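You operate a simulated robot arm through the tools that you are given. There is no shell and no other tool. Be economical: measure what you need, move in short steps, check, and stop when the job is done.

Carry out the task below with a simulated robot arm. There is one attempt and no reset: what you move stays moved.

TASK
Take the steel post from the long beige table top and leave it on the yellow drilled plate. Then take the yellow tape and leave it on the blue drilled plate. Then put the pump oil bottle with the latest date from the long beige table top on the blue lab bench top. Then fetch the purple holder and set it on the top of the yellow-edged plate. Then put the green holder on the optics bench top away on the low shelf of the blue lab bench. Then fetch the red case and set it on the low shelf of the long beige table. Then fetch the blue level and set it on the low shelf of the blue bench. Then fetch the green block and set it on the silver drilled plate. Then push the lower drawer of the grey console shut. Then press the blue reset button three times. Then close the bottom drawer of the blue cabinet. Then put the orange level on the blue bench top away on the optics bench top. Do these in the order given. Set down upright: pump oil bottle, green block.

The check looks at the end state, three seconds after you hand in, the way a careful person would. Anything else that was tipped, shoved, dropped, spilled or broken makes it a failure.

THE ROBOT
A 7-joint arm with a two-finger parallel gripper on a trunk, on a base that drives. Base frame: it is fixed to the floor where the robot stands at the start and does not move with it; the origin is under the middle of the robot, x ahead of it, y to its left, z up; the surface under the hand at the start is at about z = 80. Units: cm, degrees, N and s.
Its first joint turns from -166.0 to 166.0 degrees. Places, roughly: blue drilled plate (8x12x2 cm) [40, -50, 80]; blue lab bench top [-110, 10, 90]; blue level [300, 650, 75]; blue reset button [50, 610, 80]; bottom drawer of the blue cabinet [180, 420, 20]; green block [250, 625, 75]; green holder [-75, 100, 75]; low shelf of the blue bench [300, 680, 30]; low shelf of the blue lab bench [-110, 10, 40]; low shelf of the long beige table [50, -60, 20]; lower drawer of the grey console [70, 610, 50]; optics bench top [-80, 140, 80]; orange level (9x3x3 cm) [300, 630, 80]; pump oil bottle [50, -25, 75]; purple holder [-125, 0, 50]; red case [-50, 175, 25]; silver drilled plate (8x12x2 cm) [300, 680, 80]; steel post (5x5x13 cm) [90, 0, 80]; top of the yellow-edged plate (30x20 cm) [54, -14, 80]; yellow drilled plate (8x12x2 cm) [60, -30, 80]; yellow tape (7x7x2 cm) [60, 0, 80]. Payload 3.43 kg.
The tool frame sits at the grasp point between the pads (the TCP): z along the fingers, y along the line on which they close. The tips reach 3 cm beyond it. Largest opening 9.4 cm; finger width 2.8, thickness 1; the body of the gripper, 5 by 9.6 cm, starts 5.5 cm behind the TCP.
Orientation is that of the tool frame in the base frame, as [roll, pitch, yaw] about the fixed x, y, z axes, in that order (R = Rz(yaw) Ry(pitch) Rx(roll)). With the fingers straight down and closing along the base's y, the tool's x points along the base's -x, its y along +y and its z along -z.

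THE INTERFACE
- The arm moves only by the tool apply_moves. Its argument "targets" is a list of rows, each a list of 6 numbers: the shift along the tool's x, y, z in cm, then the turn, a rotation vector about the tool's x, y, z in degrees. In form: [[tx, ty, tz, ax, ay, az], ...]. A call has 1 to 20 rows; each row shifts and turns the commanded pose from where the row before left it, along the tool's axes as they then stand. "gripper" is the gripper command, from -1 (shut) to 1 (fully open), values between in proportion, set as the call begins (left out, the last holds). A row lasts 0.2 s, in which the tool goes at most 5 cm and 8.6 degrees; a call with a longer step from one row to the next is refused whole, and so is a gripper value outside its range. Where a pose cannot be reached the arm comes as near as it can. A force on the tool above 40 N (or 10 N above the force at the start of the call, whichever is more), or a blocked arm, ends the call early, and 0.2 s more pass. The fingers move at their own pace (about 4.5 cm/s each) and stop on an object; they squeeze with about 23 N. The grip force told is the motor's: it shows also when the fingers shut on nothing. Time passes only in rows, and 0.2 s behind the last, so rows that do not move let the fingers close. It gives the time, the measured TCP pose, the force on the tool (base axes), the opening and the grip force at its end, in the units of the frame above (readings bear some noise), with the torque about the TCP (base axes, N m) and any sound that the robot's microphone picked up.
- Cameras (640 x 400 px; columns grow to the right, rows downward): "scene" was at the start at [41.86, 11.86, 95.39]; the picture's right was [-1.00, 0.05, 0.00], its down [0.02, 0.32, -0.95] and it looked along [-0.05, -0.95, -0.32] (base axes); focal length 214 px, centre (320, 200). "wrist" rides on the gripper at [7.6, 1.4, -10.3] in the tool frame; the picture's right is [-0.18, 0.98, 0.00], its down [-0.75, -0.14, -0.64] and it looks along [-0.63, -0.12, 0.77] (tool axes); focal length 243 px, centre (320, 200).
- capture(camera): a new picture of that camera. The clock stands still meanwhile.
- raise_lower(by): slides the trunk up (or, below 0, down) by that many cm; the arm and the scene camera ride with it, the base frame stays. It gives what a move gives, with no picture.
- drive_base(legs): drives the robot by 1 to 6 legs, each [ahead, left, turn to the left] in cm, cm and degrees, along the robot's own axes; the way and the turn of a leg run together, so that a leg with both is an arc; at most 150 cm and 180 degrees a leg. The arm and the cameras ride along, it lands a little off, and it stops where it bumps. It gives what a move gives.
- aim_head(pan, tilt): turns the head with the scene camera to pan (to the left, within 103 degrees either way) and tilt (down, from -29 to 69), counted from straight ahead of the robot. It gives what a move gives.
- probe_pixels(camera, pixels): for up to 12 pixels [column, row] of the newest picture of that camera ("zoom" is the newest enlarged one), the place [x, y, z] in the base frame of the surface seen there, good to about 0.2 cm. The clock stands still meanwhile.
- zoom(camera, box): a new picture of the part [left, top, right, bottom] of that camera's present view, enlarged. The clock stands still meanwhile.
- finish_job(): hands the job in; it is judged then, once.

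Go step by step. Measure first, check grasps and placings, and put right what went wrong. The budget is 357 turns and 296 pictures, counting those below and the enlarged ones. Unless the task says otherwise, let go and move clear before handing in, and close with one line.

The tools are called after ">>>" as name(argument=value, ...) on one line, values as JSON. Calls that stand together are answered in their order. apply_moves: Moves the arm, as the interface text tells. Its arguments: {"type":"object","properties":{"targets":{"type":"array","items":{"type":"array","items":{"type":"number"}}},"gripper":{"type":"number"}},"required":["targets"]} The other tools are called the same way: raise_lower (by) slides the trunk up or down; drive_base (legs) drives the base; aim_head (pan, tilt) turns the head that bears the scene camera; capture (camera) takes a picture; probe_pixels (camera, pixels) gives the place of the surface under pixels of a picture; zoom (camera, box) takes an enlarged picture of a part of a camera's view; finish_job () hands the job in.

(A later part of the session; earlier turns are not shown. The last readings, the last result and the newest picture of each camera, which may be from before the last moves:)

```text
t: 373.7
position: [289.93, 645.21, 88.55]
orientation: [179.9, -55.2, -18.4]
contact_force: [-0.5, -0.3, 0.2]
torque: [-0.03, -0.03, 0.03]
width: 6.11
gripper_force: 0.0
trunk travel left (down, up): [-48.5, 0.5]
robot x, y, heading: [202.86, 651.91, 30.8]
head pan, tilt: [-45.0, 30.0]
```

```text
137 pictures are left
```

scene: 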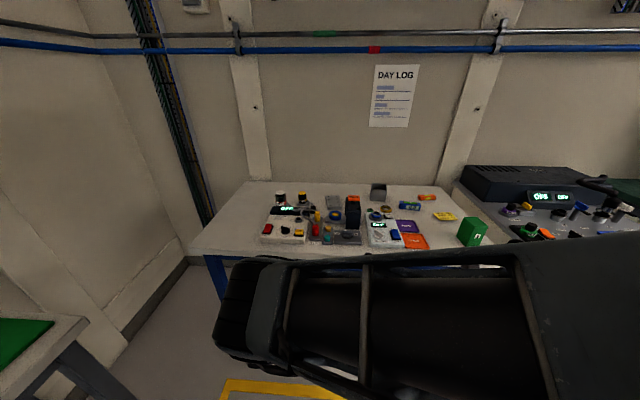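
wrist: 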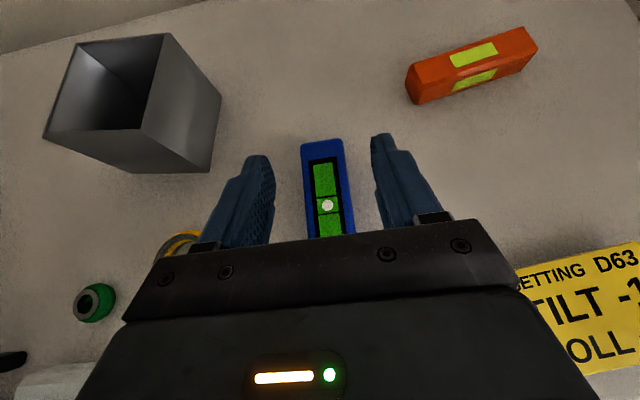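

>>> apply_moves(targets=[[-1.4, 0, 0.98, 0, 0, 0], [-1.2, 0, 0.84, 0, 0, 0], [0, 0, 0, 0, 0, 0]])

>>> apply_moves(targets=[[0, 0, 0, 0, 0, 0], [0, 0, 0, 0, 0, 0], [0, 0, 0, 0, 0, 0], [0, 0, 0, 0, 0, 0]], gripper=-1)

>>> apply_moves(targets=[[1.64, 0, -1.15, 0, 0, 0], [2.46, 0, -1.72, 0, 0, 0], [2.46, 0, -1.72, 0, 0, 0], [2.46, 0, -1.72, 0, 0, 0], [0, 0, 0, 0, 0, 0]])

>>> capture(camera="wrist")

```text
t: 374.5
position: [289.91, 645.21, 85.42]
orientation: [-180.0, -55.0, -18.5]
contact_force: [-0.3, -0.1, 0.2]
torque: [0.0, 0.02, 0.0]
width: 6.09
gripper_force: 0.0
trunk travel left (down, up): [-48.5, 0.5]
robot x, y, heading: [202.83, 651.88, 30.8]
head pan, tilt: [-45.0, 30.0]
```

```text
t: 375.5
position: [289.96, 645.15, 85.53]
orientation: [180.0, -55.0, -18.5]
contact_force: [0.4, 0.7, 0.6]
torque: [-0.01, -0.01, -0.02]
width: 3.58
gripper_force: 22.3
trunk travel left (down, up): [-48.5, 0.5]
robot x, y, heading: [203.27, 651.68, 30.8]
head pan, tilt: [-45.0, 30.0]
```

```text
t: 376.7
position: [290.14, 645.28, 96.48]
orientation: [180.0, -55.0, -18.5]
contact_force: [-0.3, 0.2, -1.2]
torque: [0.02, 0.05, -0.01]
width: 3.54
gripper_force: 23.0
trunk travel left (down, up): [-48.5, 0.5]
robot x, y, heading: [202.78, 651.87, 30.8]
head pan, tilt: [-45.0, 30.0]
```

```text
136 pictures are left
```

wrist: 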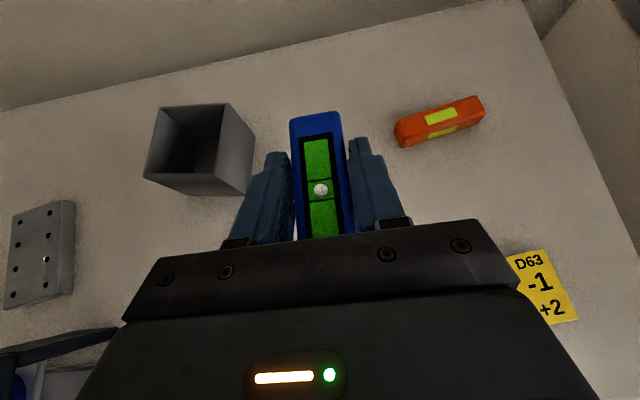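

Held. I'll lift, back the base off 13 cm, and retract the arm out in front of the bench.

>>> apply_moves(targets=[[3.28, 0, -2.3, 0, 0, 0], [3.28, 0, -2.3, 0, 0, 0], [0, 0, 0, 0, 0, 0]])

>>> drive_base(legs=[[-8.5, 9.8, 0]])

>>> apply_moves(targets=[[-2.15, 0, -3.07, 0, 0, 0], [-2.15, 0, -3.07, 0, 0, 0], [-2.15, 0, -3.07, 0, 0, 0], [-2.15, 0, -3.07, 0, 0, 0], [-2.15, 0, -3.07, 0, 0, 0], [-2.15, 0, -3.07, 0, 0, 0], [-2.15, 0, -3.07, 0, 0, 0], [-2.15, 0, -3.07, 0, 0, 0], [0, 0, 0, 0, 0, 0]])

>>> capture(camera="wrist")

```text
t: 377.5
position: [290.05, 645.27, 104.63]
orientation: [179.9, -55.0, -18.5]
contact_force: [0.2, 0.2, -1.8]
torque: [-0.01, 0.0, 0.02]
width: 3.57
gripper_force: 23.2
trunk travel left (down, up): [-48.5, 0.5]
robot x, y, heading: [202.77, 651.72, 30.6]
head pan, tilt: [-45.0, 30.0]
```

```text
t: 378.8
position: [277.64, 649.33, 104.59]
orientation: [179.9, -54.9, -18.3]
contact_force: [0.5, 0.3, -1.3]
torque: [-0.03, 0.0, -0.04]
width: 3.6
gripper_force: 23.2
trunk travel left (down, up): [-48.5, 0.5]
robot x, y, heading: [190.75, 655.63, 30.9]
head pan, tilt: [-45.0, 30.0]
```

```text
t: 380.8
position: [250.57, 658.31, 103.05]
orientation: [180.0, -55.1, -18.4]
contact_force: [0.5, -0.3, -1.5]
torque: [0.0, -0.02, 0.05]
width: 3.58
gripper_force: 22.9
out of reach, approached as far as the arm can: row 8
trunk travel left (down, up): [-48.5, 0.5]
robot x, y, heading: [190.41, 656.13, 30.8]
head pan, tilt: [-45.0, 30.0]
```

```text
135 pictures are left
```

wrist: 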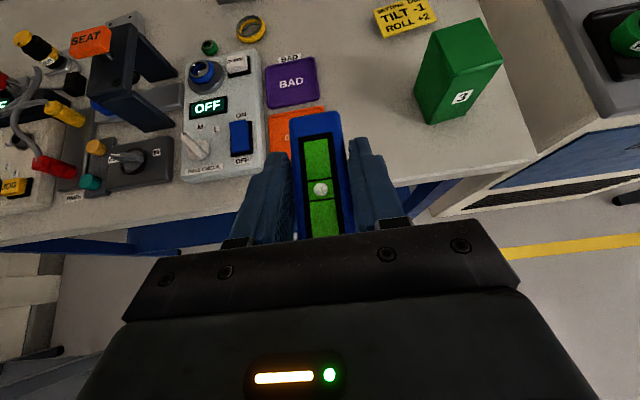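

In front of the bench with the level clear of the edge. Lowering the trunk.

>>> raise_lower(by=-20)

>>> capture(camera="wrist")

>>> raise_lower(by=-28)

>>> capture(camera="wrist")

```text
t: 383.0
position: [250.72, 658.22, 83.16]
orientation: [179.9, -55.0, -18.5]
contact_force: [0.4, -0.6, -2.0]
torque: [0.0, 0.04, -0.01]
width: 3.56
gripper_force: 23.0
trunk travel left (down, up): [-28.5, 20.5]
robot x, y, heading: [190.58, 656.02, 30.7]
head pan, tilt: [-45.0, 30.0]
```

```text
134 pictures are left
```

wrist: 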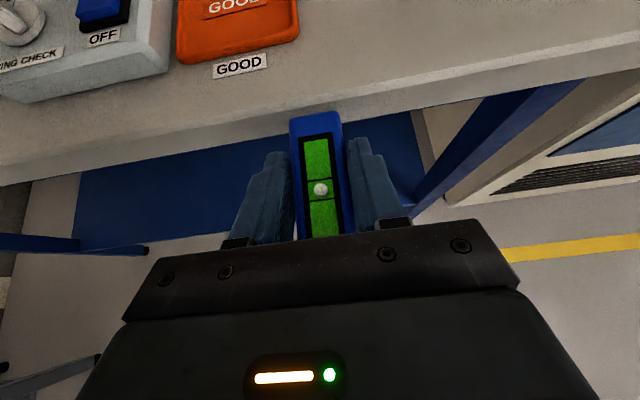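

```text
t: 385.8
position: [250.67, 658.26, 55.1]
orientation: [179.8, -55.2, -18.4]
contact_force: [0.5, -0.5, -1.8]
torque: [0.03, -0.02, 0.0]
width: 3.56
gripper_force: 22.9
trunk travel left (down, up): [-0.5, 48.5]
robot x, y, heading: [190.28, 656.07, 31.0]
head pan, tilt: [-45.0, 30.0]
```

```text
133 pictures are left
```

wrist: 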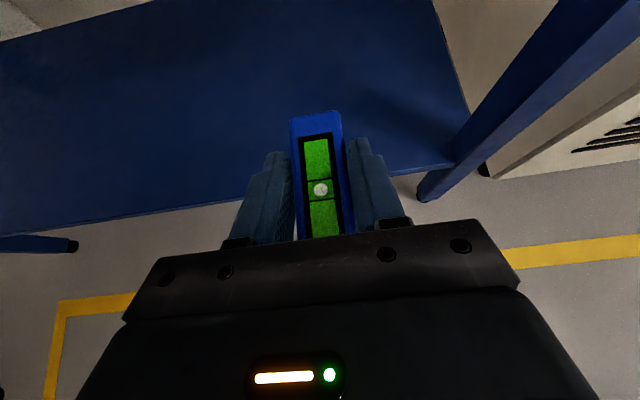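

>>> probe_pixels(camera="wrist", pixels=[[260, 120], [200, 210], [420, 165], [350, 60], [150, 150], [430, 185], [230, 195]])

```text
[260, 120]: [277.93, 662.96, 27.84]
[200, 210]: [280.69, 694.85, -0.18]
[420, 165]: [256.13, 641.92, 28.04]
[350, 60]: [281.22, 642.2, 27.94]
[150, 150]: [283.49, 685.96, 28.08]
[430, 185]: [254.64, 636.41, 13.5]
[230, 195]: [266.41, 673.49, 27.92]
```

Shelf surface is z 27.95 and its front is flush with the top. I'll move in and down in steps.

>>> apply_moves(targets=[[2.3, 0, 3.28, 0, 0, 0], [2.3, 0, 3.28, 0, 0, 0], [-2.87, 0, 2.0, 0, 0, 0], [-2.87, 0, 2.0, 0, 0, 0], [-2.87, 0, 2.0, 0, 0, 0], [-2.87, 0, 2.0, 0, 0, 0], [2.58, 0, 3.69, 0, 0, 0], [2.58, 0, 3.69, 0, 0, 0], [2.58, 0, 3.69, 0, 0, 0], [0, 0, 0, 0, 0, 0]])

>>> capture(camera="wrist")

>>> capture(camera="scene")

```text
t: 388.0
position: [270.97, 651.47, 41.23]
orientation: [179.9, -55.1, -18.3]
contact_force: [-0.3, -0.7, -2.5]
torque: [0.06, 0.02, -0.03]
width: 3.59
gripper_force: 22.5
trunk travel left (down, up): [-0.5, 48.5]
robot x, y, heading: [190.22, 656.01, 30.8]
head pan, tilt: [-45.0, 30.0]
```

```text
132 pictures are left
```

wrist: 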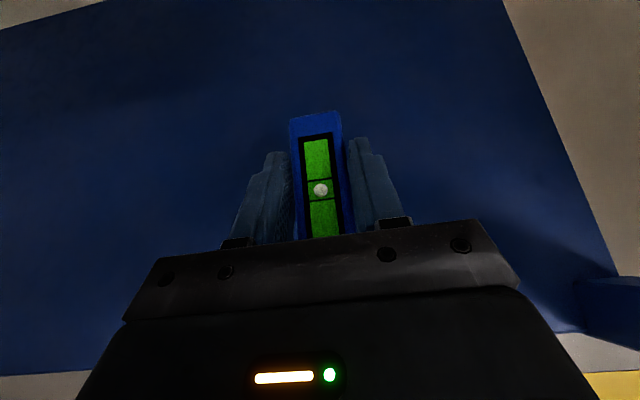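

```text
131 pictures are left
```

scene: 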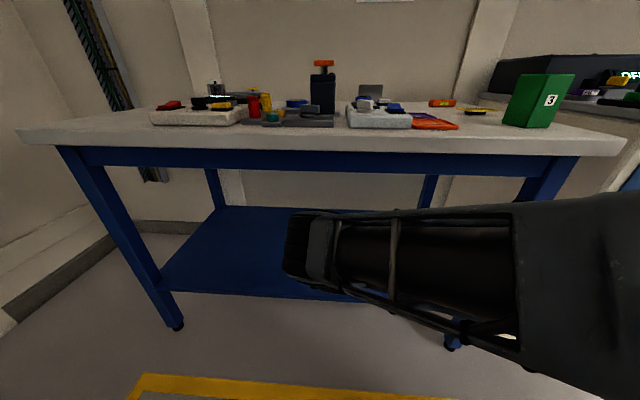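

Over the shelf. Lower to near contact.

>>> apply_moves(targets=[[-1.8, 0, 1.26, 0, 0, 0], [-1.8, 0, 1.26, 0, 0, 0], [-1.8, 0, 1.26, 0, 0, 0], [-1.56, 0, 1.1, 0, 0, 0], [0, 0, 0, 0, 0, 0]])

>>> apply_moves(targets=[[-0.33, 0, 0.23, 0, 0, 0], [-0.2, 0, 0.14, 0, 0, 0], [-0.2, 0, 0.14, 0, 0, 0], [-0.2, 0, 0.14, 0, 0, 0], [0, 0, 0, 0, 0, 0]])

```text
t: 389.2
position: [271.05, 651.5, 32.64]
orientation: [179.8, -55.1, -18.4]
contact_force: [0.5, 0.1, -2.1]
torque: [0.02, 0.01, -0.01]
width: 3.57
gripper_force: 23.4
trunk travel left (down, up): [-0.5, 48.5]
robot x, y, heading: [190.56, 655.88, 30.9]
head pan, tilt: [-45.0, 30.0]
```

```text
t: 390.4
position: [271.16, 651.44, 31.49]
orientation: [179.9, -55.1, -18.3]
contact_force: [0.4, 0.2, -0.2]
torque: [-0.09, -0.07, 0.02]
width: 3.59
gripper_force: 22.7
trunk travel left (down, up): [-0.5, 48.5]
robot x, y, heading: [190.49, 656.16, 31.0]
head pan, tilt: [-45.0, 30.0]
```

>>> apply_moves(targets=[[-0.16, 0, 0.11, 0, 0, 0], [-0.16, 0, 0.11, 0, 0, 0], [0, 0, 0, 0, 0, 0]])

```text
t: 391.2
position: [271.07, 651.45, 31.38]
orientation: [180.0, -55.3, -18.4]
contact_force: [2.9, -2.5, 23.0]
torque: [0.08, 0.17, 0.04]
width: 3.6
gripper_force: 23.0
trunk travel left (down, up): [-0.5, 48.5]
robot x, y, heading: [190.45, 655.88, 31.0]
head pan, tilt: [-45.0, 30.0]
```

Contact. Release and withdraw.

>>> apply_moves(targets=[[0.1, 0, 0, 0, 0, 0], [0, 0, 0, 0, 0, 0], [0, 0, 0, 0, 0, 0]], gripper=0.3)

>>> apply_moves(targets=[[1.64, 0, -1.15, 0, 0, 0], [2.46, 0, -1.72, 0, 0, 0], [2.46, 0, -1.72, 0, 0, 0], [-2.2, 0, -3.15, 0, 0, 0], [-2.2, 0, -3.15, 0, 0, 0], [-2.2, 0, -3.15, 0, 0, 0], [1, 0, -3.15, 0, 0, 0], [1, 0, -3.15, 0, 0, 0], [0, 0, 0, 0, 0, 0]])

>>> capture(camera="wrist")

```text
t: 392.0
position: [271.07, 651.4, 31.36]
orientation: [179.8, -55.1, -18.2]
contact_force: [0.0, 0.0, 0.5]
torque: [0.02, -0.01, 0.02]
width: 6.09
gripper_force: 0.1
trunk travel left (down, up): [-0.5, 48.5]
robot x, y, heading: [190.46, 655.78, 31.0]
head pan, tilt: [-45.0, 30.0]
```

```text
t: 394.0
position: [256.42, 656.23, 44.64]
orientation: [-179.9, -55.1, -18.4]
contact_force: [0.5, -0.2, -0.4]
torque: [0.01, 0.02, 0.04]
width: 6.12
gripper_force: 0.1
trunk travel left (down, up): [-0.5, 48.5]
robot x, y, heading: [190.55, 655.7, 30.9]
head pan, tilt: [-45.0, 30.0]
```

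```text
130 pictures are left
```

wrist: 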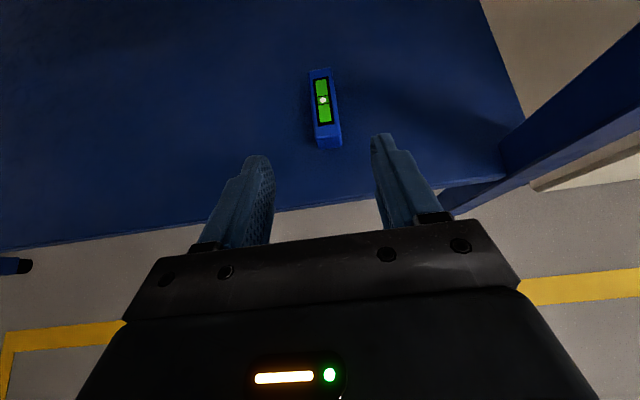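

The blue level is on the low shelf. Now the green block: withdraw, raise and view from above.

>>> apply_moves(targets=[[-1, 0, -2.9, 0, 0, 0], [-2, 0, -3, 0, 0, 0], [0, 0, 0, 0, 0, 0]])

>>> raise_lower(by=40)

>>> raise_lower(by=8)

>>> capture(camera="wrist")

```text
t: 394.8
position: [250.08, 658.54, 45.39]
orientation: [179.9, -55.1, -18.3]
contact_force: [1.2, 0.5, 0.5]
torque: [0.01, 0.04, -0.01]
width: 6.12
gripper_force: 0.1
trunk travel left (down, up): [-0.5, 48.5]
robot x, y, heading: [190.83, 656.17, 30.9]
head pan, tilt: [-45.0, 30.0]
```

```text
t: 398.6
position: [250.11, 658.43, 85.43]
orientation: [179.9, -55.0, -18.3]
contact_force: [0.3, 0.7, -0.6]
torque: [0.03, 0.01, -0.01]
width: 6.12
gripper_force: 0.1
trunk travel left (down, up): [-40.5, 8.5]
robot x, y, heading: [190.54, 655.51, 30.9]
head pan, tilt: [-45.0, 30.0]
```

```text
t: 399.8
position: [250.12, 658.47, 93.5]
orientation: [180.0, -55.1, -18.4]
contact_force: [0.3, 0.2, -0.6]
torque: [0.03, 0.01, -0.03]
width: 6.11
gripper_force: 0.0
trunk travel left (down, up): [-48.5, 0.5]
robot x, y, heading: [190.54, 655.73, 30.8]
head pan, tilt: [-45.0, 30.0]
```

```text
129 pictures are left
```

wrist: 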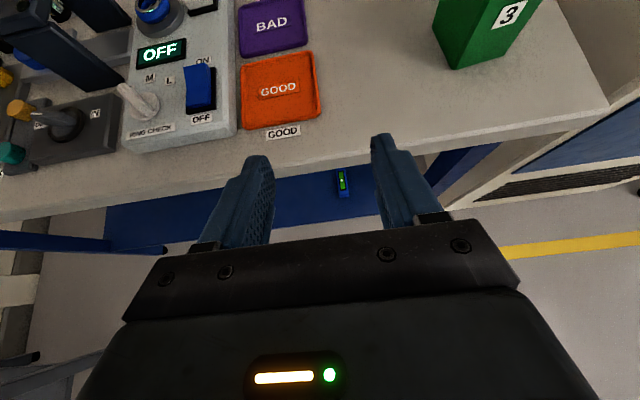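

>>> apply_moves(targets=[[3.28, 0, -2.3, 0, 0, 0], [3.28, 0, -2.3, 0, 0, 0], [2.2, 0, -1.5, 0, 0, 0], [0, 0, 0, 0, 0, 0]], gripper=1)

>>> capture(camera="wrist")

```text
t: 400.8
position: [250.72, 658.19, 103.2]
orientation: [179.9, -55.1, -18.4]
contact_force: [0.1, 0.2, 0.3]
torque: [0.02, -0.02, -0.02]
width: 9.4
gripper_force: 0.0
out of reach, approached as far as the arm can: row 3
trunk travel left (down, up): [-48.5, 0.5]
robot x, y, heading: [190.5, 655.63, 30.7]
head pan, tilt: [-45.0, 30.0]
```

```text
128 pictures are left
```

wrist: 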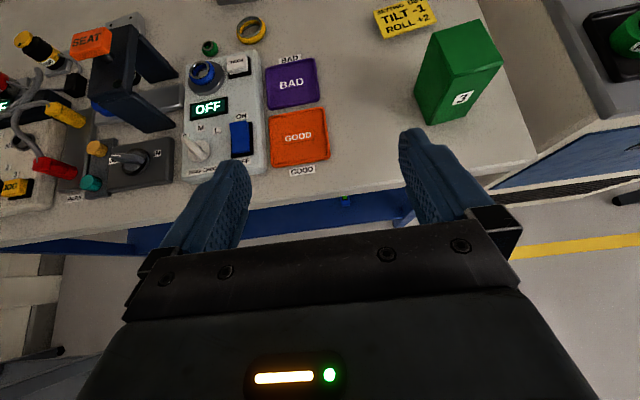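

>>> probe_pixels(camera="wrist", pixels=[[436, 25], [481, 21], [502, 60], [455, 68], [427, 122], [465, 115], [100, 42], [130, 40], [165, 75], [440, 45], [412, 12]])

```text
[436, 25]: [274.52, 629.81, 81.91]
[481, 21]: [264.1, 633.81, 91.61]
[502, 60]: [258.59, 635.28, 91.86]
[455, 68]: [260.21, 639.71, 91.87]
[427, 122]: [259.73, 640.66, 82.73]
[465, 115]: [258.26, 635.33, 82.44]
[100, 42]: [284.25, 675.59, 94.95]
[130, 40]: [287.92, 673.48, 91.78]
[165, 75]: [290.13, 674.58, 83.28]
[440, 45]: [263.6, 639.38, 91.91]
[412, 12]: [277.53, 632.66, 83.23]
```

Block: 10 cm tall (top 91.9), about 4.7×5.7 cm, centre (262.2,636.8), square to the bench. I'll bring the tool straight down and go above it.

>>> apply_moves(targets=[[0, 0, 0, 0, -7.9, 0], [0, 0, 0, 0, -7.9, 0], [0, 0, 0, 0, -7.9, 0], [0, 0, 0, 0, -7.9, 0], [0, 0, 0, 0, -7.9, 0], [0, 0, 0, 0, -7.9, 0], [0, 0, 0, 0, -7.6, 0], [2.95, 2.78, 0, 0, 0, 0], [2.95, 2.78, 0, 0, 0, 0], [2.95, 2.78, 0, 0, 0, 0], [2.95, 2.78, 0, 0, 0, 0], [2.95, 2.78, 0, 0, 0, 0], [2.95, 2.78, 0, 0, 0, 0], [0, 0, 0, 0, 0, 0]])

>>> capture(camera="wrist")

```text
t: 403.8
position: [262.51, 636.6, 103.3]
orientation: [179.9, 0.0, -18.3]
contact_force: [-0.2, 0.2, -0.4]
torque: [0.0, -0.02, 0.02]
width: 9.38
gripper_force: 0.0
out of reach, approached as far as the arm can: row 1
trunk travel left (down, up): [-48.5, 0.5]
robot x, y, heading: [190.23, 655.43, 31.1]
head pan, tilt: [-45.0, 30.0]
```

```text
127 pictures are left
```

wrist: 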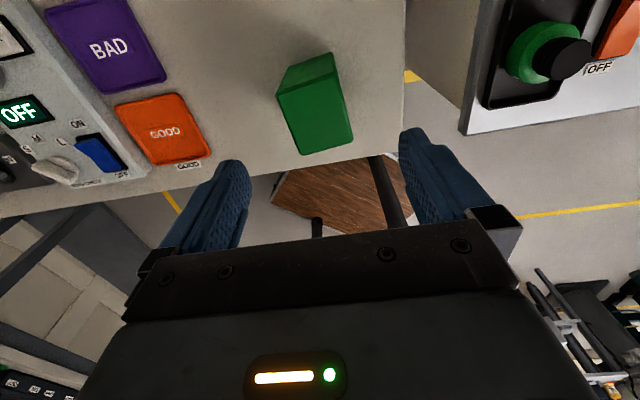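

>>> probe_pixels(camera="wrist", pixels=[[281, 98], [335, 82], [350, 138], [304, 152], [316, 118]])

```text
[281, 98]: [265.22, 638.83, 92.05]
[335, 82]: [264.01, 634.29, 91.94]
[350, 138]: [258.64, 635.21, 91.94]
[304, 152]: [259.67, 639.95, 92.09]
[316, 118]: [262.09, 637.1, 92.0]
```

Centre (261.9,637.1), turned 4° relative to the hand. I'll correct and descend.

>>> apply_moves(targets=[[-0.73, -0.28, 2, 0, 0, -4], [0, 0, 4, 0, 0, 0], [0, 0, 4, 0, 0, 0], [0, 0, 0, 0, 0, 0]])

>>> capture(camera="wrist")

```text
t: 404.8
position: [262.09, 637.25, 93.16]
orientation: [-180.0, -0.1, -14.4]
contact_force: [0.6, 0.7, -0.4]
torque: [0.01, -0.02, 0.03]
width: 9.41
gripper_force: 0.1
trunk travel left (down, up): [-48.5, 0.5]
robot x, y, heading: [190.48, 656.39, 31.0]
head pan, tilt: [-45.0, 30.0]
```

```text
126 pictures are left
```

wrist: 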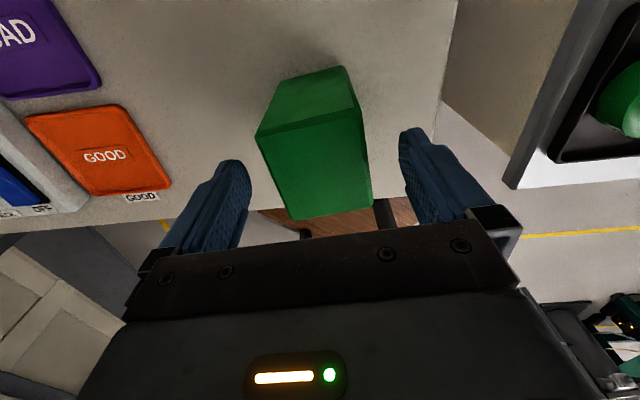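

>>> apply_moves(targets=[[0, 0, 2.5, 0, 0, 0], [0, 0, 2.0, 0, 0, 0], [0, 0, 0, 0, 0, 0]])

>>> apply_moves(targets=[[0, 0, 0, 0, 0, 0], [0, 0, 0, 0, 0, 0], [0, 0, 0, 0, 0, 0], [0, 0, 0, 0, 0, 0]], gripper=-1)

>>> apply_moves(targets=[[0, 0, -3, 0, 0, 0], [0, 0, -4, 0, 0, 0], [0, 0, -4, 0, 0, 0], [0, 0, -4, 0, 0, 0], [0, 0, -3, 0, 0, 0], [0, 0, 0, 0, 0, 0]])

>>> capture(camera="wrist")

```text
t: 405.6
position: [262.15, 637.23, 88.53]
orientation: [179.9, 0.0, -14.4]
contact_force: [0.4, 0.2, -0.7]
torque: [0.0, 0.01, -0.03]
width: 9.41
gripper_force: 0.0
trunk travel left (down, up): [-48.5, 0.5]
robot x, y, heading: [190.71, 655.96, 30.7]
head pan, tilt: [-45.0, 30.0]
```

```text
t: 406.6
position: [262.04, 637.15, 88.81]
orientation: [-180.0, -0.1, -14.4]
contact_force: [-0.2, -0.1, 0.8]
torque: [0.03, -0.02, 0.01]
width: 6.12
gripper_force: 22.8
trunk travel left (down, up): [-48.5, 0.5]
robot x, y, heading: [190.41, 656.09, 31.0]
head pan, tilt: [-45.0, 30.0]
```

```text
t: 408.0
position: [261.97, 637.17, 106.72]
orientation: [180.0, -0.1, -14.4]
contact_force: [-0.2, -0.7, -2.9]
torque: [0.04, -0.01, 0.01]
width: 6.11
gripper_force: 22.9
trunk travel left (down, up): [-48.5, 0.5]
robot x, y, heading: [190.86, 655.96, 30.9]
head pan, tilt: [-45.0, 30.0]
```

```text
125 pictures are left
```

wrist: 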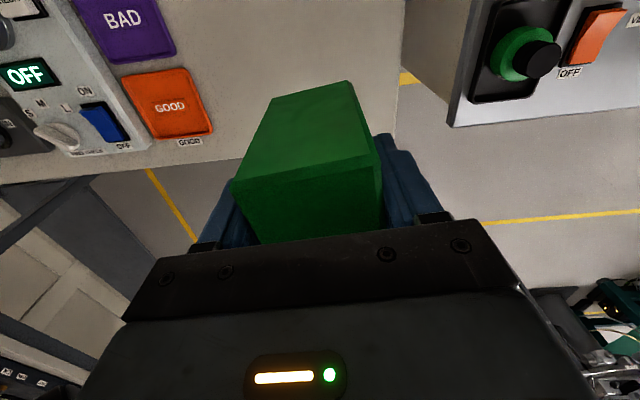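

Block is held. I'll drive left/forward along the bench so the silver plate is within reach.

>>> drive_base(legs=[[37.4, 14.2, 0]])

>>> capture(camera="wrist")

>>> aim_head(pan=-35, tilt=35)

>>> capture(camera="scene")

```text
t: 410.5
position: [286.67, 668.48, 106.66]
orientation: [-179.9, 0.0, -14.8]
contact_force: [-1.0, 0.1, -3.0]
torque: [-0.01, 0.0, 0.0]
width: 6.11
gripper_force: 23.1
trunk travel left (down, up): [-48.5, 0.5]
robot x, y, heading: [215.02, 687.6, 30.4]
head pan, tilt: [-45.0, 30.0]
```

```text
124 pictures are left
```

wrist: 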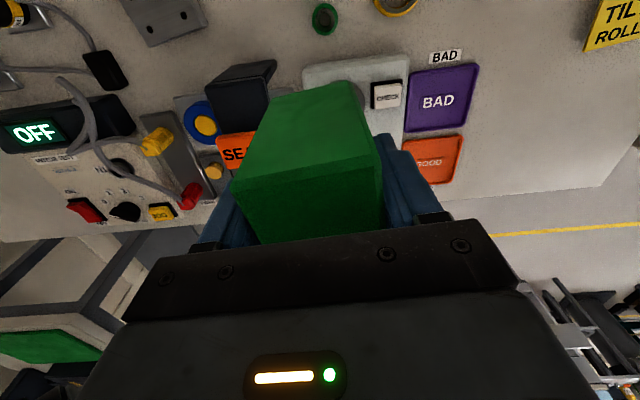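

```text
t: 411.2
position: [286.71, 668.35, 106.58]
orientation: [-180.0, 0.0, -14.7]
contact_force: [0.1, 0.2, -2.4]
torque: [0.0, -0.01, 0.02]
width: 6.11
gripper_force: 22.7
trunk travel left (down, up): [-48.5, 0.5]
robot x, y, heading: [215.21, 687.47, 30.6]
head pan, tilt: [-35.0, 35.0]
```

```text
123 pictures are left
```

scene: 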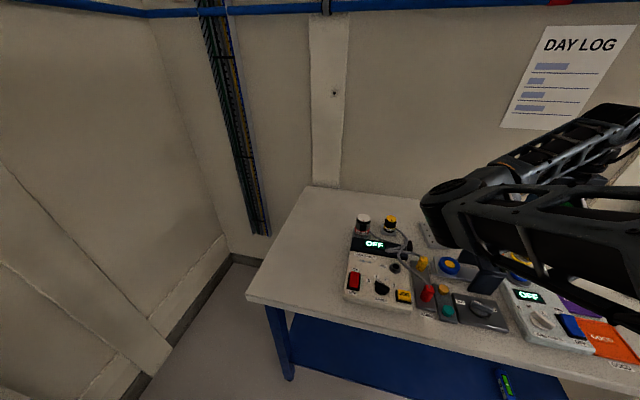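

I'll probe the elbow height and the plate corners.

>>> probe_pixels(camera="scene", pixels=[[440, 220], [450, 240], [500, 245], [430, 235], [425, 242], [365, 218], [391, 220], [560, 260]])

>>> probe_pixels(camera="wrist", pixels=[[130, 5], [200, 5], [150, 45], [207, 28], [175, 20], [235, 150], [240, 80], [20, 10]])

```text
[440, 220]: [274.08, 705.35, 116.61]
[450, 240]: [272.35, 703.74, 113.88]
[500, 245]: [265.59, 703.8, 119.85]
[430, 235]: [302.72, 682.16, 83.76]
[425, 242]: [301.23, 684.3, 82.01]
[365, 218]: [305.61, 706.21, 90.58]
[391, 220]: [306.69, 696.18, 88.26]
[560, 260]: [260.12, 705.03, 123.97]
```

```text
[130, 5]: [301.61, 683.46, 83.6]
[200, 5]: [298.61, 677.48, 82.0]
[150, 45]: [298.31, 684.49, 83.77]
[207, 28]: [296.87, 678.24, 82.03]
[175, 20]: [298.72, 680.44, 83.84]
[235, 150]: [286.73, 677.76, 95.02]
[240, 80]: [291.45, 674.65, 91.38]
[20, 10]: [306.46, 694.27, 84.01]
```

Plate centre ≈(303.4,680), top 83.75; the tallest neighbour is the SEAT stand at 95. I'll move over the plate at this height.

>>> apply_moves(targets=[[2.2, -2.58, 0, 0, 0, 0], [2.2, -2.58, 0, 0, 0, 0], [2.2, -2.58, 0, 0, 0, 0], [2.2, -2.58, 0, 0, 0, 0], [2.2, -2.58, 0, 0, 0, 0], [2.2, -2.58, 0, 0, 0, 0], [0, 0, 0, 0, 0, 0]])

>>> capture(camera="wrist")

>>> capture(camera="scene")

```text
t: 412.8
position: [303.48, 680.17, 106.63]
orientation: [180.0, -0.1, -14.7]
contact_force: [0.1, -0.2, -3.4]
torque: [0.0, 0.0, -0.04]
width: 6.12
gripper_force: 22.6
trunk travel left (down, up): [-48.5, 0.5]
robot x, y, heading: [215.43, 687.73, 30.6]
head pan, tilt: [-35.0, 35.0]
```

```text
122 pictures are left
```

wrist: 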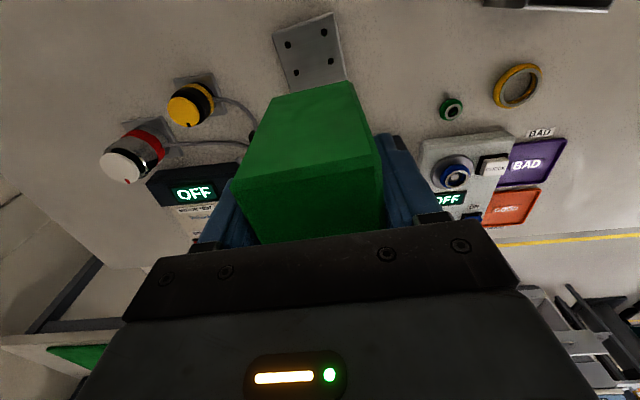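

```text
121 pictures are left
```

scene: 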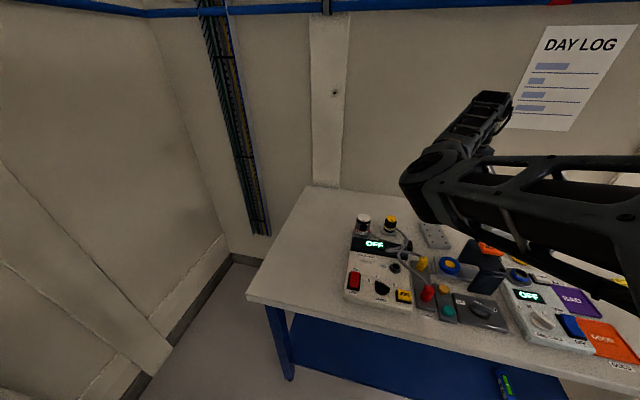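

I'll probe the plate's visible far corners to confirm centring.

>>> probe_pixels(camera="wrist", pixels=[[277, 34], [332, 17], [343, 76], [312, 50]])

>>> probe_pixels(camera="scene", pixels=[[420, 226], [437, 224], [430, 247], [448, 247], [415, 180], [430, 210]])

```text
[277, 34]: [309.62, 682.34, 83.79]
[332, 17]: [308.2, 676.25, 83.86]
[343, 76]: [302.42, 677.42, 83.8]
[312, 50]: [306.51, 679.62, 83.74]
```

```text
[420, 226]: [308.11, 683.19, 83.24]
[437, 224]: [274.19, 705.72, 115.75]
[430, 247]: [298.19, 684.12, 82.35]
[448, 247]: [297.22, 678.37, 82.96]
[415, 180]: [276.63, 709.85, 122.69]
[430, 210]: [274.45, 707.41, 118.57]
```

Centred. Lower to just above the plate.

>>> apply_moves(targets=[[-0.2, -0.15, 3, 0, 0, 0], [0, 0, 4, 0, 0, 0], [0, 0, 4, 0, 0, 0], [0, 0, 3.5, 0, 0, 0], [0, 0, 0.6, 0, 0, 0], [0, 0, 0, 0, 0, 0]])

>>> capture(camera="wrist")

>>> capture(camera="scene")

```text
t: 414.2
position: [303.35, 680.12, 91.37]
orientation: [-179.9, -0.1, -14.8]
contact_force: [0.1, 0.4, -3.8]
torque: [-0.03, -0.02, 0.01]
width: 6.06
gripper_force: 22.9
trunk travel left (down, up): [-48.5, 0.5]
robot x, y, heading: [215.25, 687.31, 30.5]
head pan, tilt: [-35.0, 35.0]
```

```text
120 pictures are left
```

wrist: 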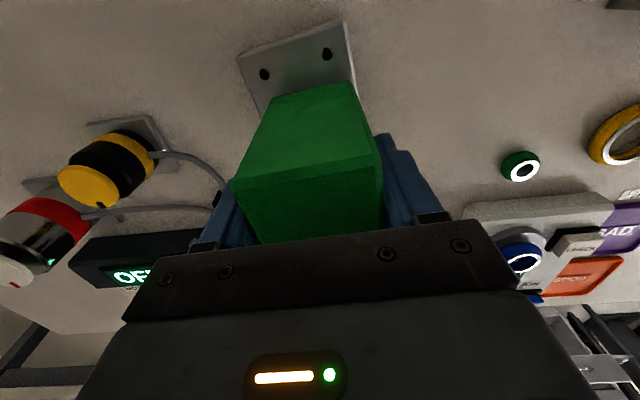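

```text
119 pictures are left
```

scene: 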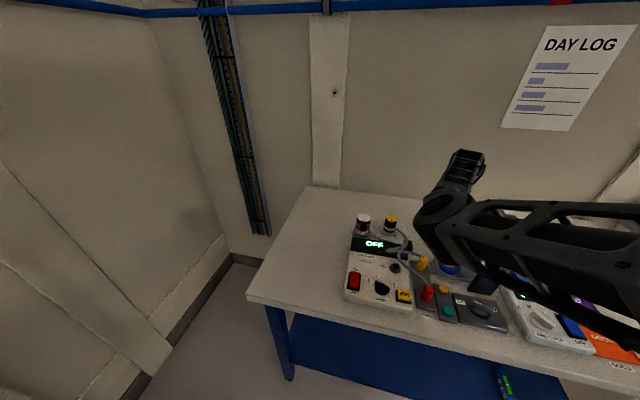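

Lower in small steps to contact. A plug is close to the left finger, so I'll open only slightly.

>>> apply_moves(targets=[[0, 0, 0.4, 0, 0, 0], [0, 0, 0.2, 0, 0, 0], [0, 0, 0.2, 0, 0, 0], [0, 0, 0, 0, 0, 0]])

```text
t: 415.2
position: [303.28, 680.09, 90.66]
orientation: [180.0, -0.1, -14.8]
contact_force: [0.0, 1.1, -2.4]
torque: [-0.03, 0.0, 0.01]
width: 6.07
gripper_force: 23.5
trunk travel left (down, up): [-48.5, 0.5]
robot x, y, heading: [215.62, 687.11, 30.5]
head pan, tilt: [-35.0, 35.0]
```

>>> apply_moves(targets=[[0, 0, 0.15, 0, 0, 0], [0, 0, 0.15, 0, 0, 0], [0, 0, 0, 0, 0, 0]])

```text
t: 416.0
position: [303.3, 680.24, 90.42]
orientation: [-180.0, -0.1, -14.9]
contact_force: [-0.6, 0.0, 0.1]
torque: [0.11, 0.01, 0.08]
width: 6.05
gripper_force: 23.3
trunk travel left (down, up): [-48.5, 0.5]
robot x, y, heading: [215.36, 687.18, 30.6]
head pan, tilt: [-35.0, 35.0]
```

Just touching (weight gone). I'll press slightly, then release.

>>> apply_moves(targets=[[0, 0, 0.1, 0, 0, 0], [0, 0, 0, 0, 0, 0]])

>>> apply_moves(targets=[[0, 0, 0, 0, 0, 0], [0, 0, 0, 0, 0, 0], [0, 0, 0, 0, 0, 0]], gripper=0.5)

>>> apply_moves(targets=[[0, 0, -2, 0, 0, 0], [0, 0, -3, 0, 0, 0], [0, 0, -4, 0, 0, 0], [0, 0, -4, 0, 0, 0], [0, 0, 0, 0, 0, 0]])

>>> capture(camera="wrist")

```text
t: 416.6
position: [303.2, 680.04, 90.51]
orientation: [179.9, 0.0, -14.8]
contact_force: [-2.7, -0.1, 10.9]
torque: [0.16, 0.27, 0.15]
width: 6.05
gripper_force: 21.7
trunk travel left (down, up): [-48.5, 0.5]
robot x, y, heading: [214.86, 687.81, 30.7]
head pan, tilt: [-35.0, 35.0]
```

```text
t: 417.4
position: [303.23, 680.1, 90.27]
orientation: [180.0, -0.1, -14.8]
contact_force: [0.2, 0.8, 0.3]
torque: [-0.01, 0.03, -0.02]
width: 7.05
gripper_force: 0.0
trunk travel left (down, up): [-48.5, 0.5]
robot x, y, heading: [215.11, 687.64, 30.5]
head pan, tilt: [-35.0, 35.0]
```

```text
t: 418.6
position: [303.38, 680.29, 103.11]
orientation: [180.0, 0.0, -14.9]
contact_force: [-0.7, -0.3, 0.9]
torque: [0.01, 0.03, 0.0]
width: 7.04
gripper_force: 0.1
trunk travel left (down, up): [-48.5, 0.5]
robot x, y, heading: [215.51, 687.51, 30.4]
head pan, tilt: [-35.0, 35.0]
```

```text
118 pictures are left
```

wrist: 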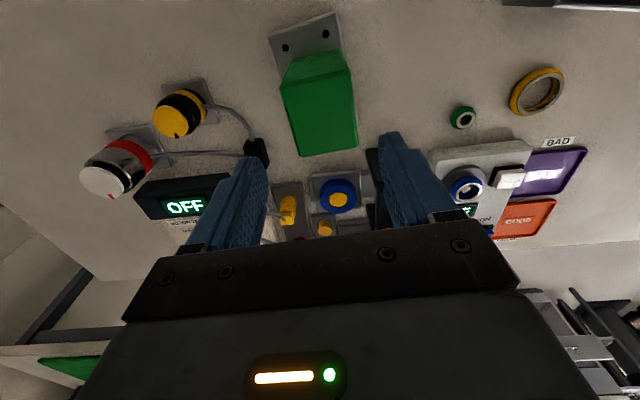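

The green block stands on the silver plate. Next is the console: rise, retract, and back off to open floor.

>>> apply_moves(targets=[[0, 0, -4, 0, 0, 0], [-4, 0, 0, 0, 0, 0], [-4, 0, 0, 0, 0, 0], [-4, 0, 0, 0, 0, 0], [-4, 0, 0, 0, 0, 0]])

>>> drive_base(legs=[[-61.9, -6.5, 0]])

>>> aim_head(pan=95, tilt=25)

>>> capture(camera="scene")

```text
t: 419.8
position: [287.61, 684.4, 107.33]
orientation: [-180.0, 0.1, -14.8]
contact_force: [0.5, 0.0, 0.6]
torque: [0.04, 0.03, 0.0]
width: 7.05
gripper_force: 0.1
trunk travel left (down, up): [-48.5, 0.5]
robot x, y, heading: [215.03, 687.21, 30.5]
head pan, tilt: [-35.0, 35.0]
```

```text
t: 423.3
position: [237.33, 647.09, 107.4]
orientation: [180.0, 0.0, -15.1]
contact_force: [-0.3, 0.4, -0.5]
torque: [-0.04, 0.05, 0.0]
width: 7.05
gripper_force: 0.0
trunk travel left (down, up): [-48.5, 0.5]
robot x, y, heading: [165.29, 650.64, 30.0]
head pan, tilt: [-35.0, 35.0]
```

```text
t: 425.4
position: [237.29, 647.07, 107.3]
orientation: [-180.0, -0.1, -15.1]
contact_force: [-0.2, -0.5, 0.1]
torque: [0.01, -0.02, -0.01]
width: 7.06
gripper_force: 0.1
trunk travel left (down, up): [-48.5, 0.5]
robot x, y, heading: [164.97, 650.64, 30.5]
head pan, tilt: [95.0, 25.0]
```

```text
117 pictures are left
```

scene: 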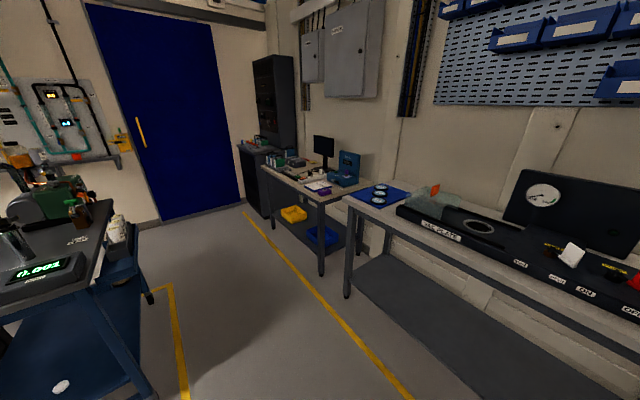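

>>> probe_pixels(camera="scene", pixels=[[540, 190], [480, 260], [400, 230], [90, 250], [60, 205], [140, 300], [350, 290], [160, 330], [20, 265]])

```text
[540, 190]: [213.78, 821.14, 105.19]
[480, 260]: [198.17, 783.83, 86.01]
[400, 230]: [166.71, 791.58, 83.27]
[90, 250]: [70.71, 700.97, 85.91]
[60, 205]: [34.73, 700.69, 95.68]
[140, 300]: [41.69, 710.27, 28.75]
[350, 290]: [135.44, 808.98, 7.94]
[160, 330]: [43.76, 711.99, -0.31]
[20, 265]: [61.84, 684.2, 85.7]
```

There's room all round. I'll tilt the tool forward, close the gripper, retract a little, then turn left to face the console.

>>> apply_moves(targets=[[0, 0, 0, 0, 7.9, 0], [0, 0, 0, 0, 7.9, 0], [0, 0, 0, 0, 7.9, 0], [0, 0, 0, 0, 7.9, 0], [0, 0, 0, 0, 7.9, 0], [0, 0, 0, 0, 7.9, 0], [0, 0, 0, 0, 7.6, 0], [-2.0, 0, -2.9, 0, 0, 0], [-2.0, 0, -2.9, 0, 0, 0], [0, 0, 0, 0, 0, 0]], gripper=-1)

>>> drive_base(legs=[[0, 0, 178]])

>>> aim_head(pan=10, tilt=35)

>>> capture(camera="scene")

>>> capture(camera="wrist")

```text
t: 427.6
position: [230.41, 648.87, 107.59]
orientation: [179.9, -55.2, -15.0]
contact_force: [0.2, -0.7, -0.5]
torque: [0.02, -0.01, -0.01]
width: 0.0
gripper_force: 22.6
trunk travel left (down, up): [-48.5, 0.5]
robot x, y, heading: [165.2, 650.74, 30.3]
head pan, tilt: [95.0, 25.0]
```

```text
t: 435.3
position: [99.85, 654.63, 107.5]
orientation: [179.9, -55.1, 162.7]
contact_force: [0.4, 0.4, -0.5]
torque: [0.03, -0.01, -0.01]
width: 0.0
gripper_force: 22.8
trunk travel left (down, up): [-48.5, 0.5]
robot x, y, heading: [165.19, 650.9, -152.2]
head pan, tilt: [95.0, 25.0]
```

```text
t: 436.9
position: [99.78, 654.54, 107.53]
orientation: [180.0, -55.1, 162.8]
contact_force: [0.0, -0.6, -0.3]
torque: [0.0, -0.02, 0.0]
width: 0.0
gripper_force: 22.8
trunk travel left (down, up): [-48.5, 0.5]
robot x, y, heading: [164.85, 650.85, -151.8]
head pan, tilt: [10.0, 35.0]
```

```text
116 pictures are left
```

scene: 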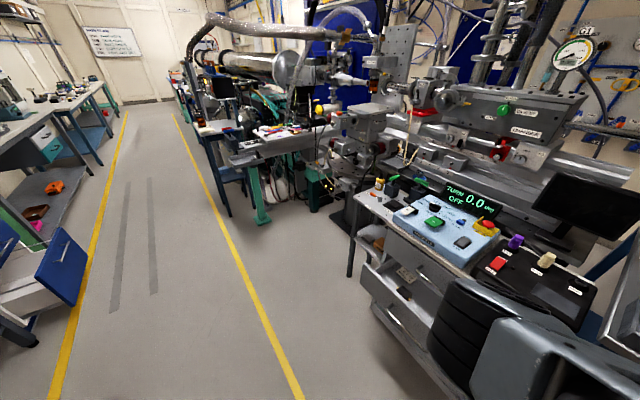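

```text
115 pictures are left
```

wrist: 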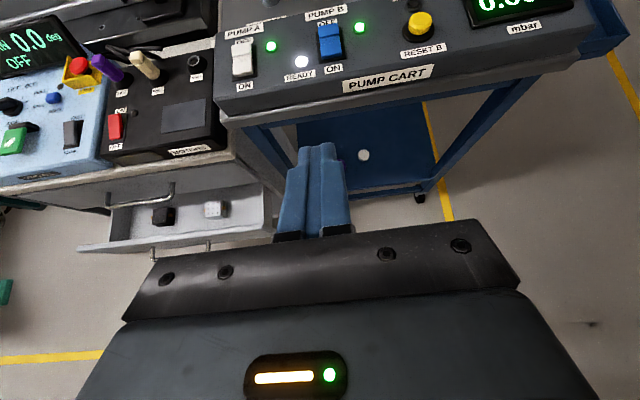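

I see the open lower drawer at (190,220) and a small blue button at (53,98). I'll zoom and probe both.

>>> zoom(camera="wrist", box=[0, 20, 300, 270])

>>> probe_pixels(camera="wrist", pixels=[[85, 250], [150, 242], [200, 235], [258, 225], [268, 190], [250, 210], [110, 180], [180, 170], [53, 98], [78, 65], [230, 160], [140, 255]])

>>> zoom(camera="scene", box=[340, 170, 560, 390])

```text
1.60 times, centred on (150, 145) of wrist
```

zoom: 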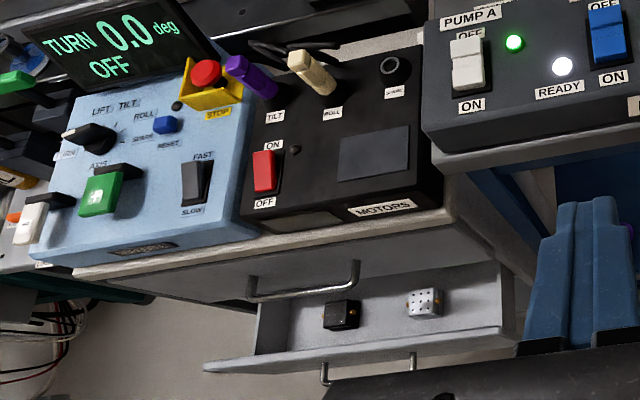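

```text
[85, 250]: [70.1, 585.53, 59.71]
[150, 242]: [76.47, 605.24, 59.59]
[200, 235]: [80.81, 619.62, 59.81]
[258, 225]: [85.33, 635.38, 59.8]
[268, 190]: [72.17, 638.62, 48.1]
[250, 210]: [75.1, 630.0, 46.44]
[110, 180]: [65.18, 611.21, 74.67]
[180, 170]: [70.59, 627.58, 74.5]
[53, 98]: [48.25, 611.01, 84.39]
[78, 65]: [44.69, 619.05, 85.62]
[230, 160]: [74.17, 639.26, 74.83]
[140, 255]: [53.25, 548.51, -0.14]
```

```text
1.82 times, centred on (450, 280) of scene
```

zoom: 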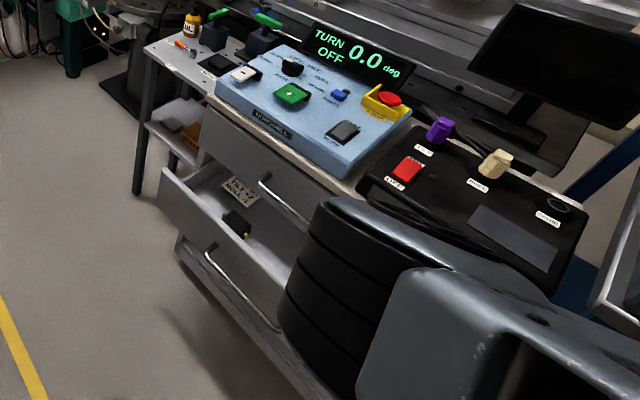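

Blue button is labelled RESET at (48.25,611.0), z 84.4. The lower drawer's front is at about (78,609.6), standing ~12 cm out. I'll move in front of it and lower the trunk.

>>> drive_base(legs=[[28.6, 34.6, 0]])

>>> apply_moves(targets=[[-2.0, 0, -2.9, 0, 0, 0], [0, 0, 0, 0, 0, 0]])

>>> raise_lower(by=-30)

>>> capture(camera="wrist")

>>> capture(camera="scene")

```text
t: 439.6
position: [90.74, 610.13, 107.39]
orientation: [179.9, -55.1, 162.7]
contact_force: [0.4, -0.2, 0.3]
torque: [-0.02, 0.02, -0.01]
width: 0.0
gripper_force: 23.4
trunk travel left (down, up): [-48.5, 0.5]
robot x, y, heading: [156.26, 606.22, -152.0]
head pan, tilt: [10.0, 35.0]
```

```text
t: 440.2
position: [93.81, 609.72, 107.02]
orientation: [179.9, -55.0, 162.7]
contact_force: [-0.7, 0.3, -0.9]
torque: [-0.01, 0.0, -0.02]
width: 0.0
gripper_force: 23.3
out of reach, approached as far as the arm can: row 1
trunk travel left (down, up): [-48.5, 0.5]
robot x, y, heading: [156.28, 606.53, -151.9]
head pan, tilt: [10.0, 35.0]
```

```text
t: 443.2
position: [93.72, 609.64, 76.9]
orientation: [179.8, -55.1, 162.7]
contact_force: [0.7, -0.7, -0.9]
torque: [-0.01, 0.02, -0.02]
width: 0.0
gripper_force: 22.8
trunk travel left (down, up): [-18.5, 30.5]
robot x, y, heading: [156.01, 606.05, -152.0]
head pan, tilt: [10.0, 35.0]
```

```text
112 pictures are left
```

wrist: 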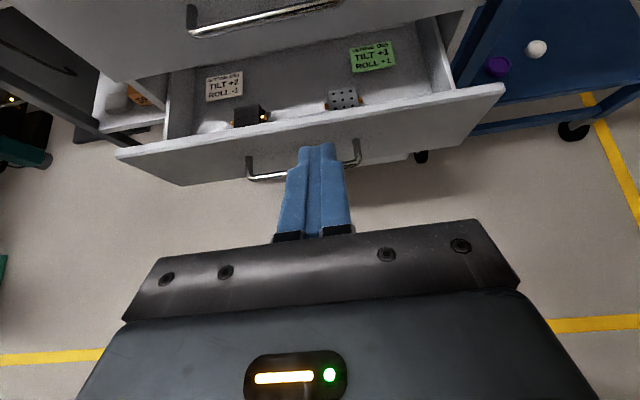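

```text
111 pictures are left
```

scene: 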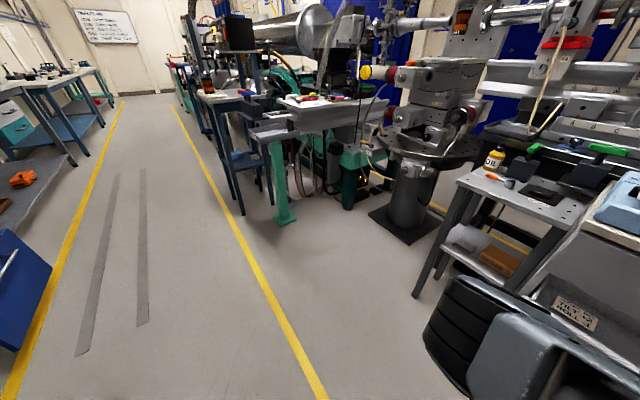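

I'll probe the two handles so the hand won't snag them while pushing.

>>> probe_pixels(camera="wrist", pixels=[[265, 20], [192, 20], [268, 177], [250, 172], [358, 150], [180, 180], [250, 155], [400, 150], [145, 160]])

```text
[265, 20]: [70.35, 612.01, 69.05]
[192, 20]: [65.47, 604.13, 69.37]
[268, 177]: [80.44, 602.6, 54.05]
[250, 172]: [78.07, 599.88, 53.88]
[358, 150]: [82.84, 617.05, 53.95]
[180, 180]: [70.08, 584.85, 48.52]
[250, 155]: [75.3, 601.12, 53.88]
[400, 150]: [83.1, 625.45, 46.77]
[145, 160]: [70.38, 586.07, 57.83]
```

I'll push the drawer panel to the right of its handle (clear of both handles) at z≈52: shift right 13, and lower.

>>> apply_moves(targets=[[0, 3.25, 0, 0, 0, 0], [0, 3.25, 0, 0, 0, 0], [0, 3.25, 0, 0, 0, 0], [0, 3.25, 0, 0, 0, 0], [0, 0, 0, 0, 0, 0]])

>>> raise_lower(by=-18)

>>> apply_moves(targets=[[-2.2, 0, 1.55, 0, 0, 0], [-2.2, 0, 1.55, 0, 0, 0], [0, 0, 0, 0, 0, 0]])

>>> capture(camera="wrist")

```text
t: 444.4
position: [97.63, 621.97, 77.01]
orientation: [179.9, -55.2, 162.7]
contact_force: [0.4, -0.5, 0.6]
torque: [0.04, 0.02, 0.01]
width: 0.0
gripper_force: 23.0
trunk travel left (down, up): [-18.5, 30.5]
robot x, y, heading: [156.33, 606.15, -152.2]
head pan, tilt: [10.0, 35.0]
```

```text
t: 446.4
position: [97.63, 622.0, 59.02]
orientation: [179.9, -55.1, 162.7]
contact_force: [-0.2, 0.0, 0.5]
torque: [0.0, -0.02, 0.01]
width: 0.0
gripper_force: 22.7
trunk travel left (down, up): [-0.5, 48.5]
robot x, y, heading: [156.32, 606.14, -152.1]
head pan, tilt: [10.0, 35.0]
```

```text
t: 447.2
position: [97.62, 622.06, 53.56]
orientation: [179.8, -55.0, 162.7]
contact_force: [-0.4, 0.0, -0.1]
torque: [0.03, -0.01, -0.02]
width: 0.0
gripper_force: 23.0
trunk travel left (down, up): [-0.5, 48.5]
robot x, y, heading: [156.16, 606.39, -152.1]
head pan, tilt: [10.0, 35.0]
```

```text
110 pictures are left
```

wrist: 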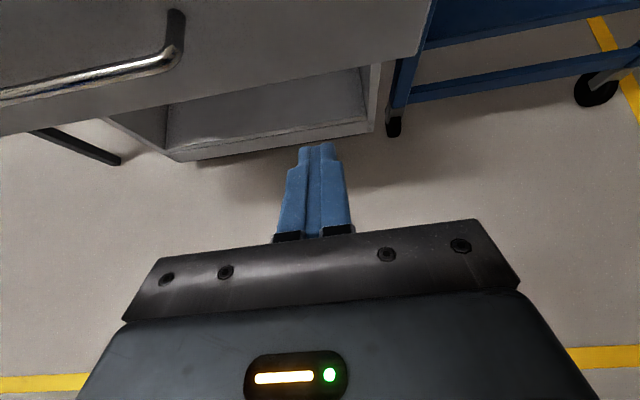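

Push straight in with 2 cm rows.

>>> apply_moves(targets=[[1.15, 0, 1.64, 0, 0, 0], [1.15, 0, 1.64, 0, 0, 0], [1.15, 0, 1.64, 0, 0, 0], [1.15, 0, 1.64, 0, 0, 0], [1.15, 0, 1.64, 0, 0, 0], [1.15, 0, 1.64, 0, 0, 0], [1.15, 0, 1.64, 0, 0, 0], [1.15, 0, 1.64, 0, 0, 0], [1.15, 0, 1.64, 0, 0, 0], [1.15, 0, 1.64, 0, 0, 0], [1.15, 0, 1.64, 0, 0, 0]])

>>> capture(camera="wrist")

```text
t: 449.6
position: [76.62, 628.65, 53.67]
orientation: [-179.9, -55.1, 162.8]
contact_force: [0.0, -0.6, -0.4]
torque: [-0.01, 0.0, -0.01]
width: 0.0
gripper_force: 22.7
trunk travel left (down, up): [-0.5, 48.5]
robot x, y, heading: [156.58, 606.05, -152.1]
head pan, tilt: [10.0, 35.0]
```

```text
109 pictures are left
```

wrist: 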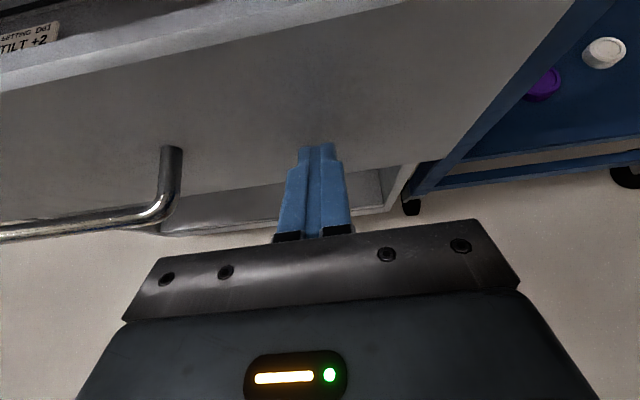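

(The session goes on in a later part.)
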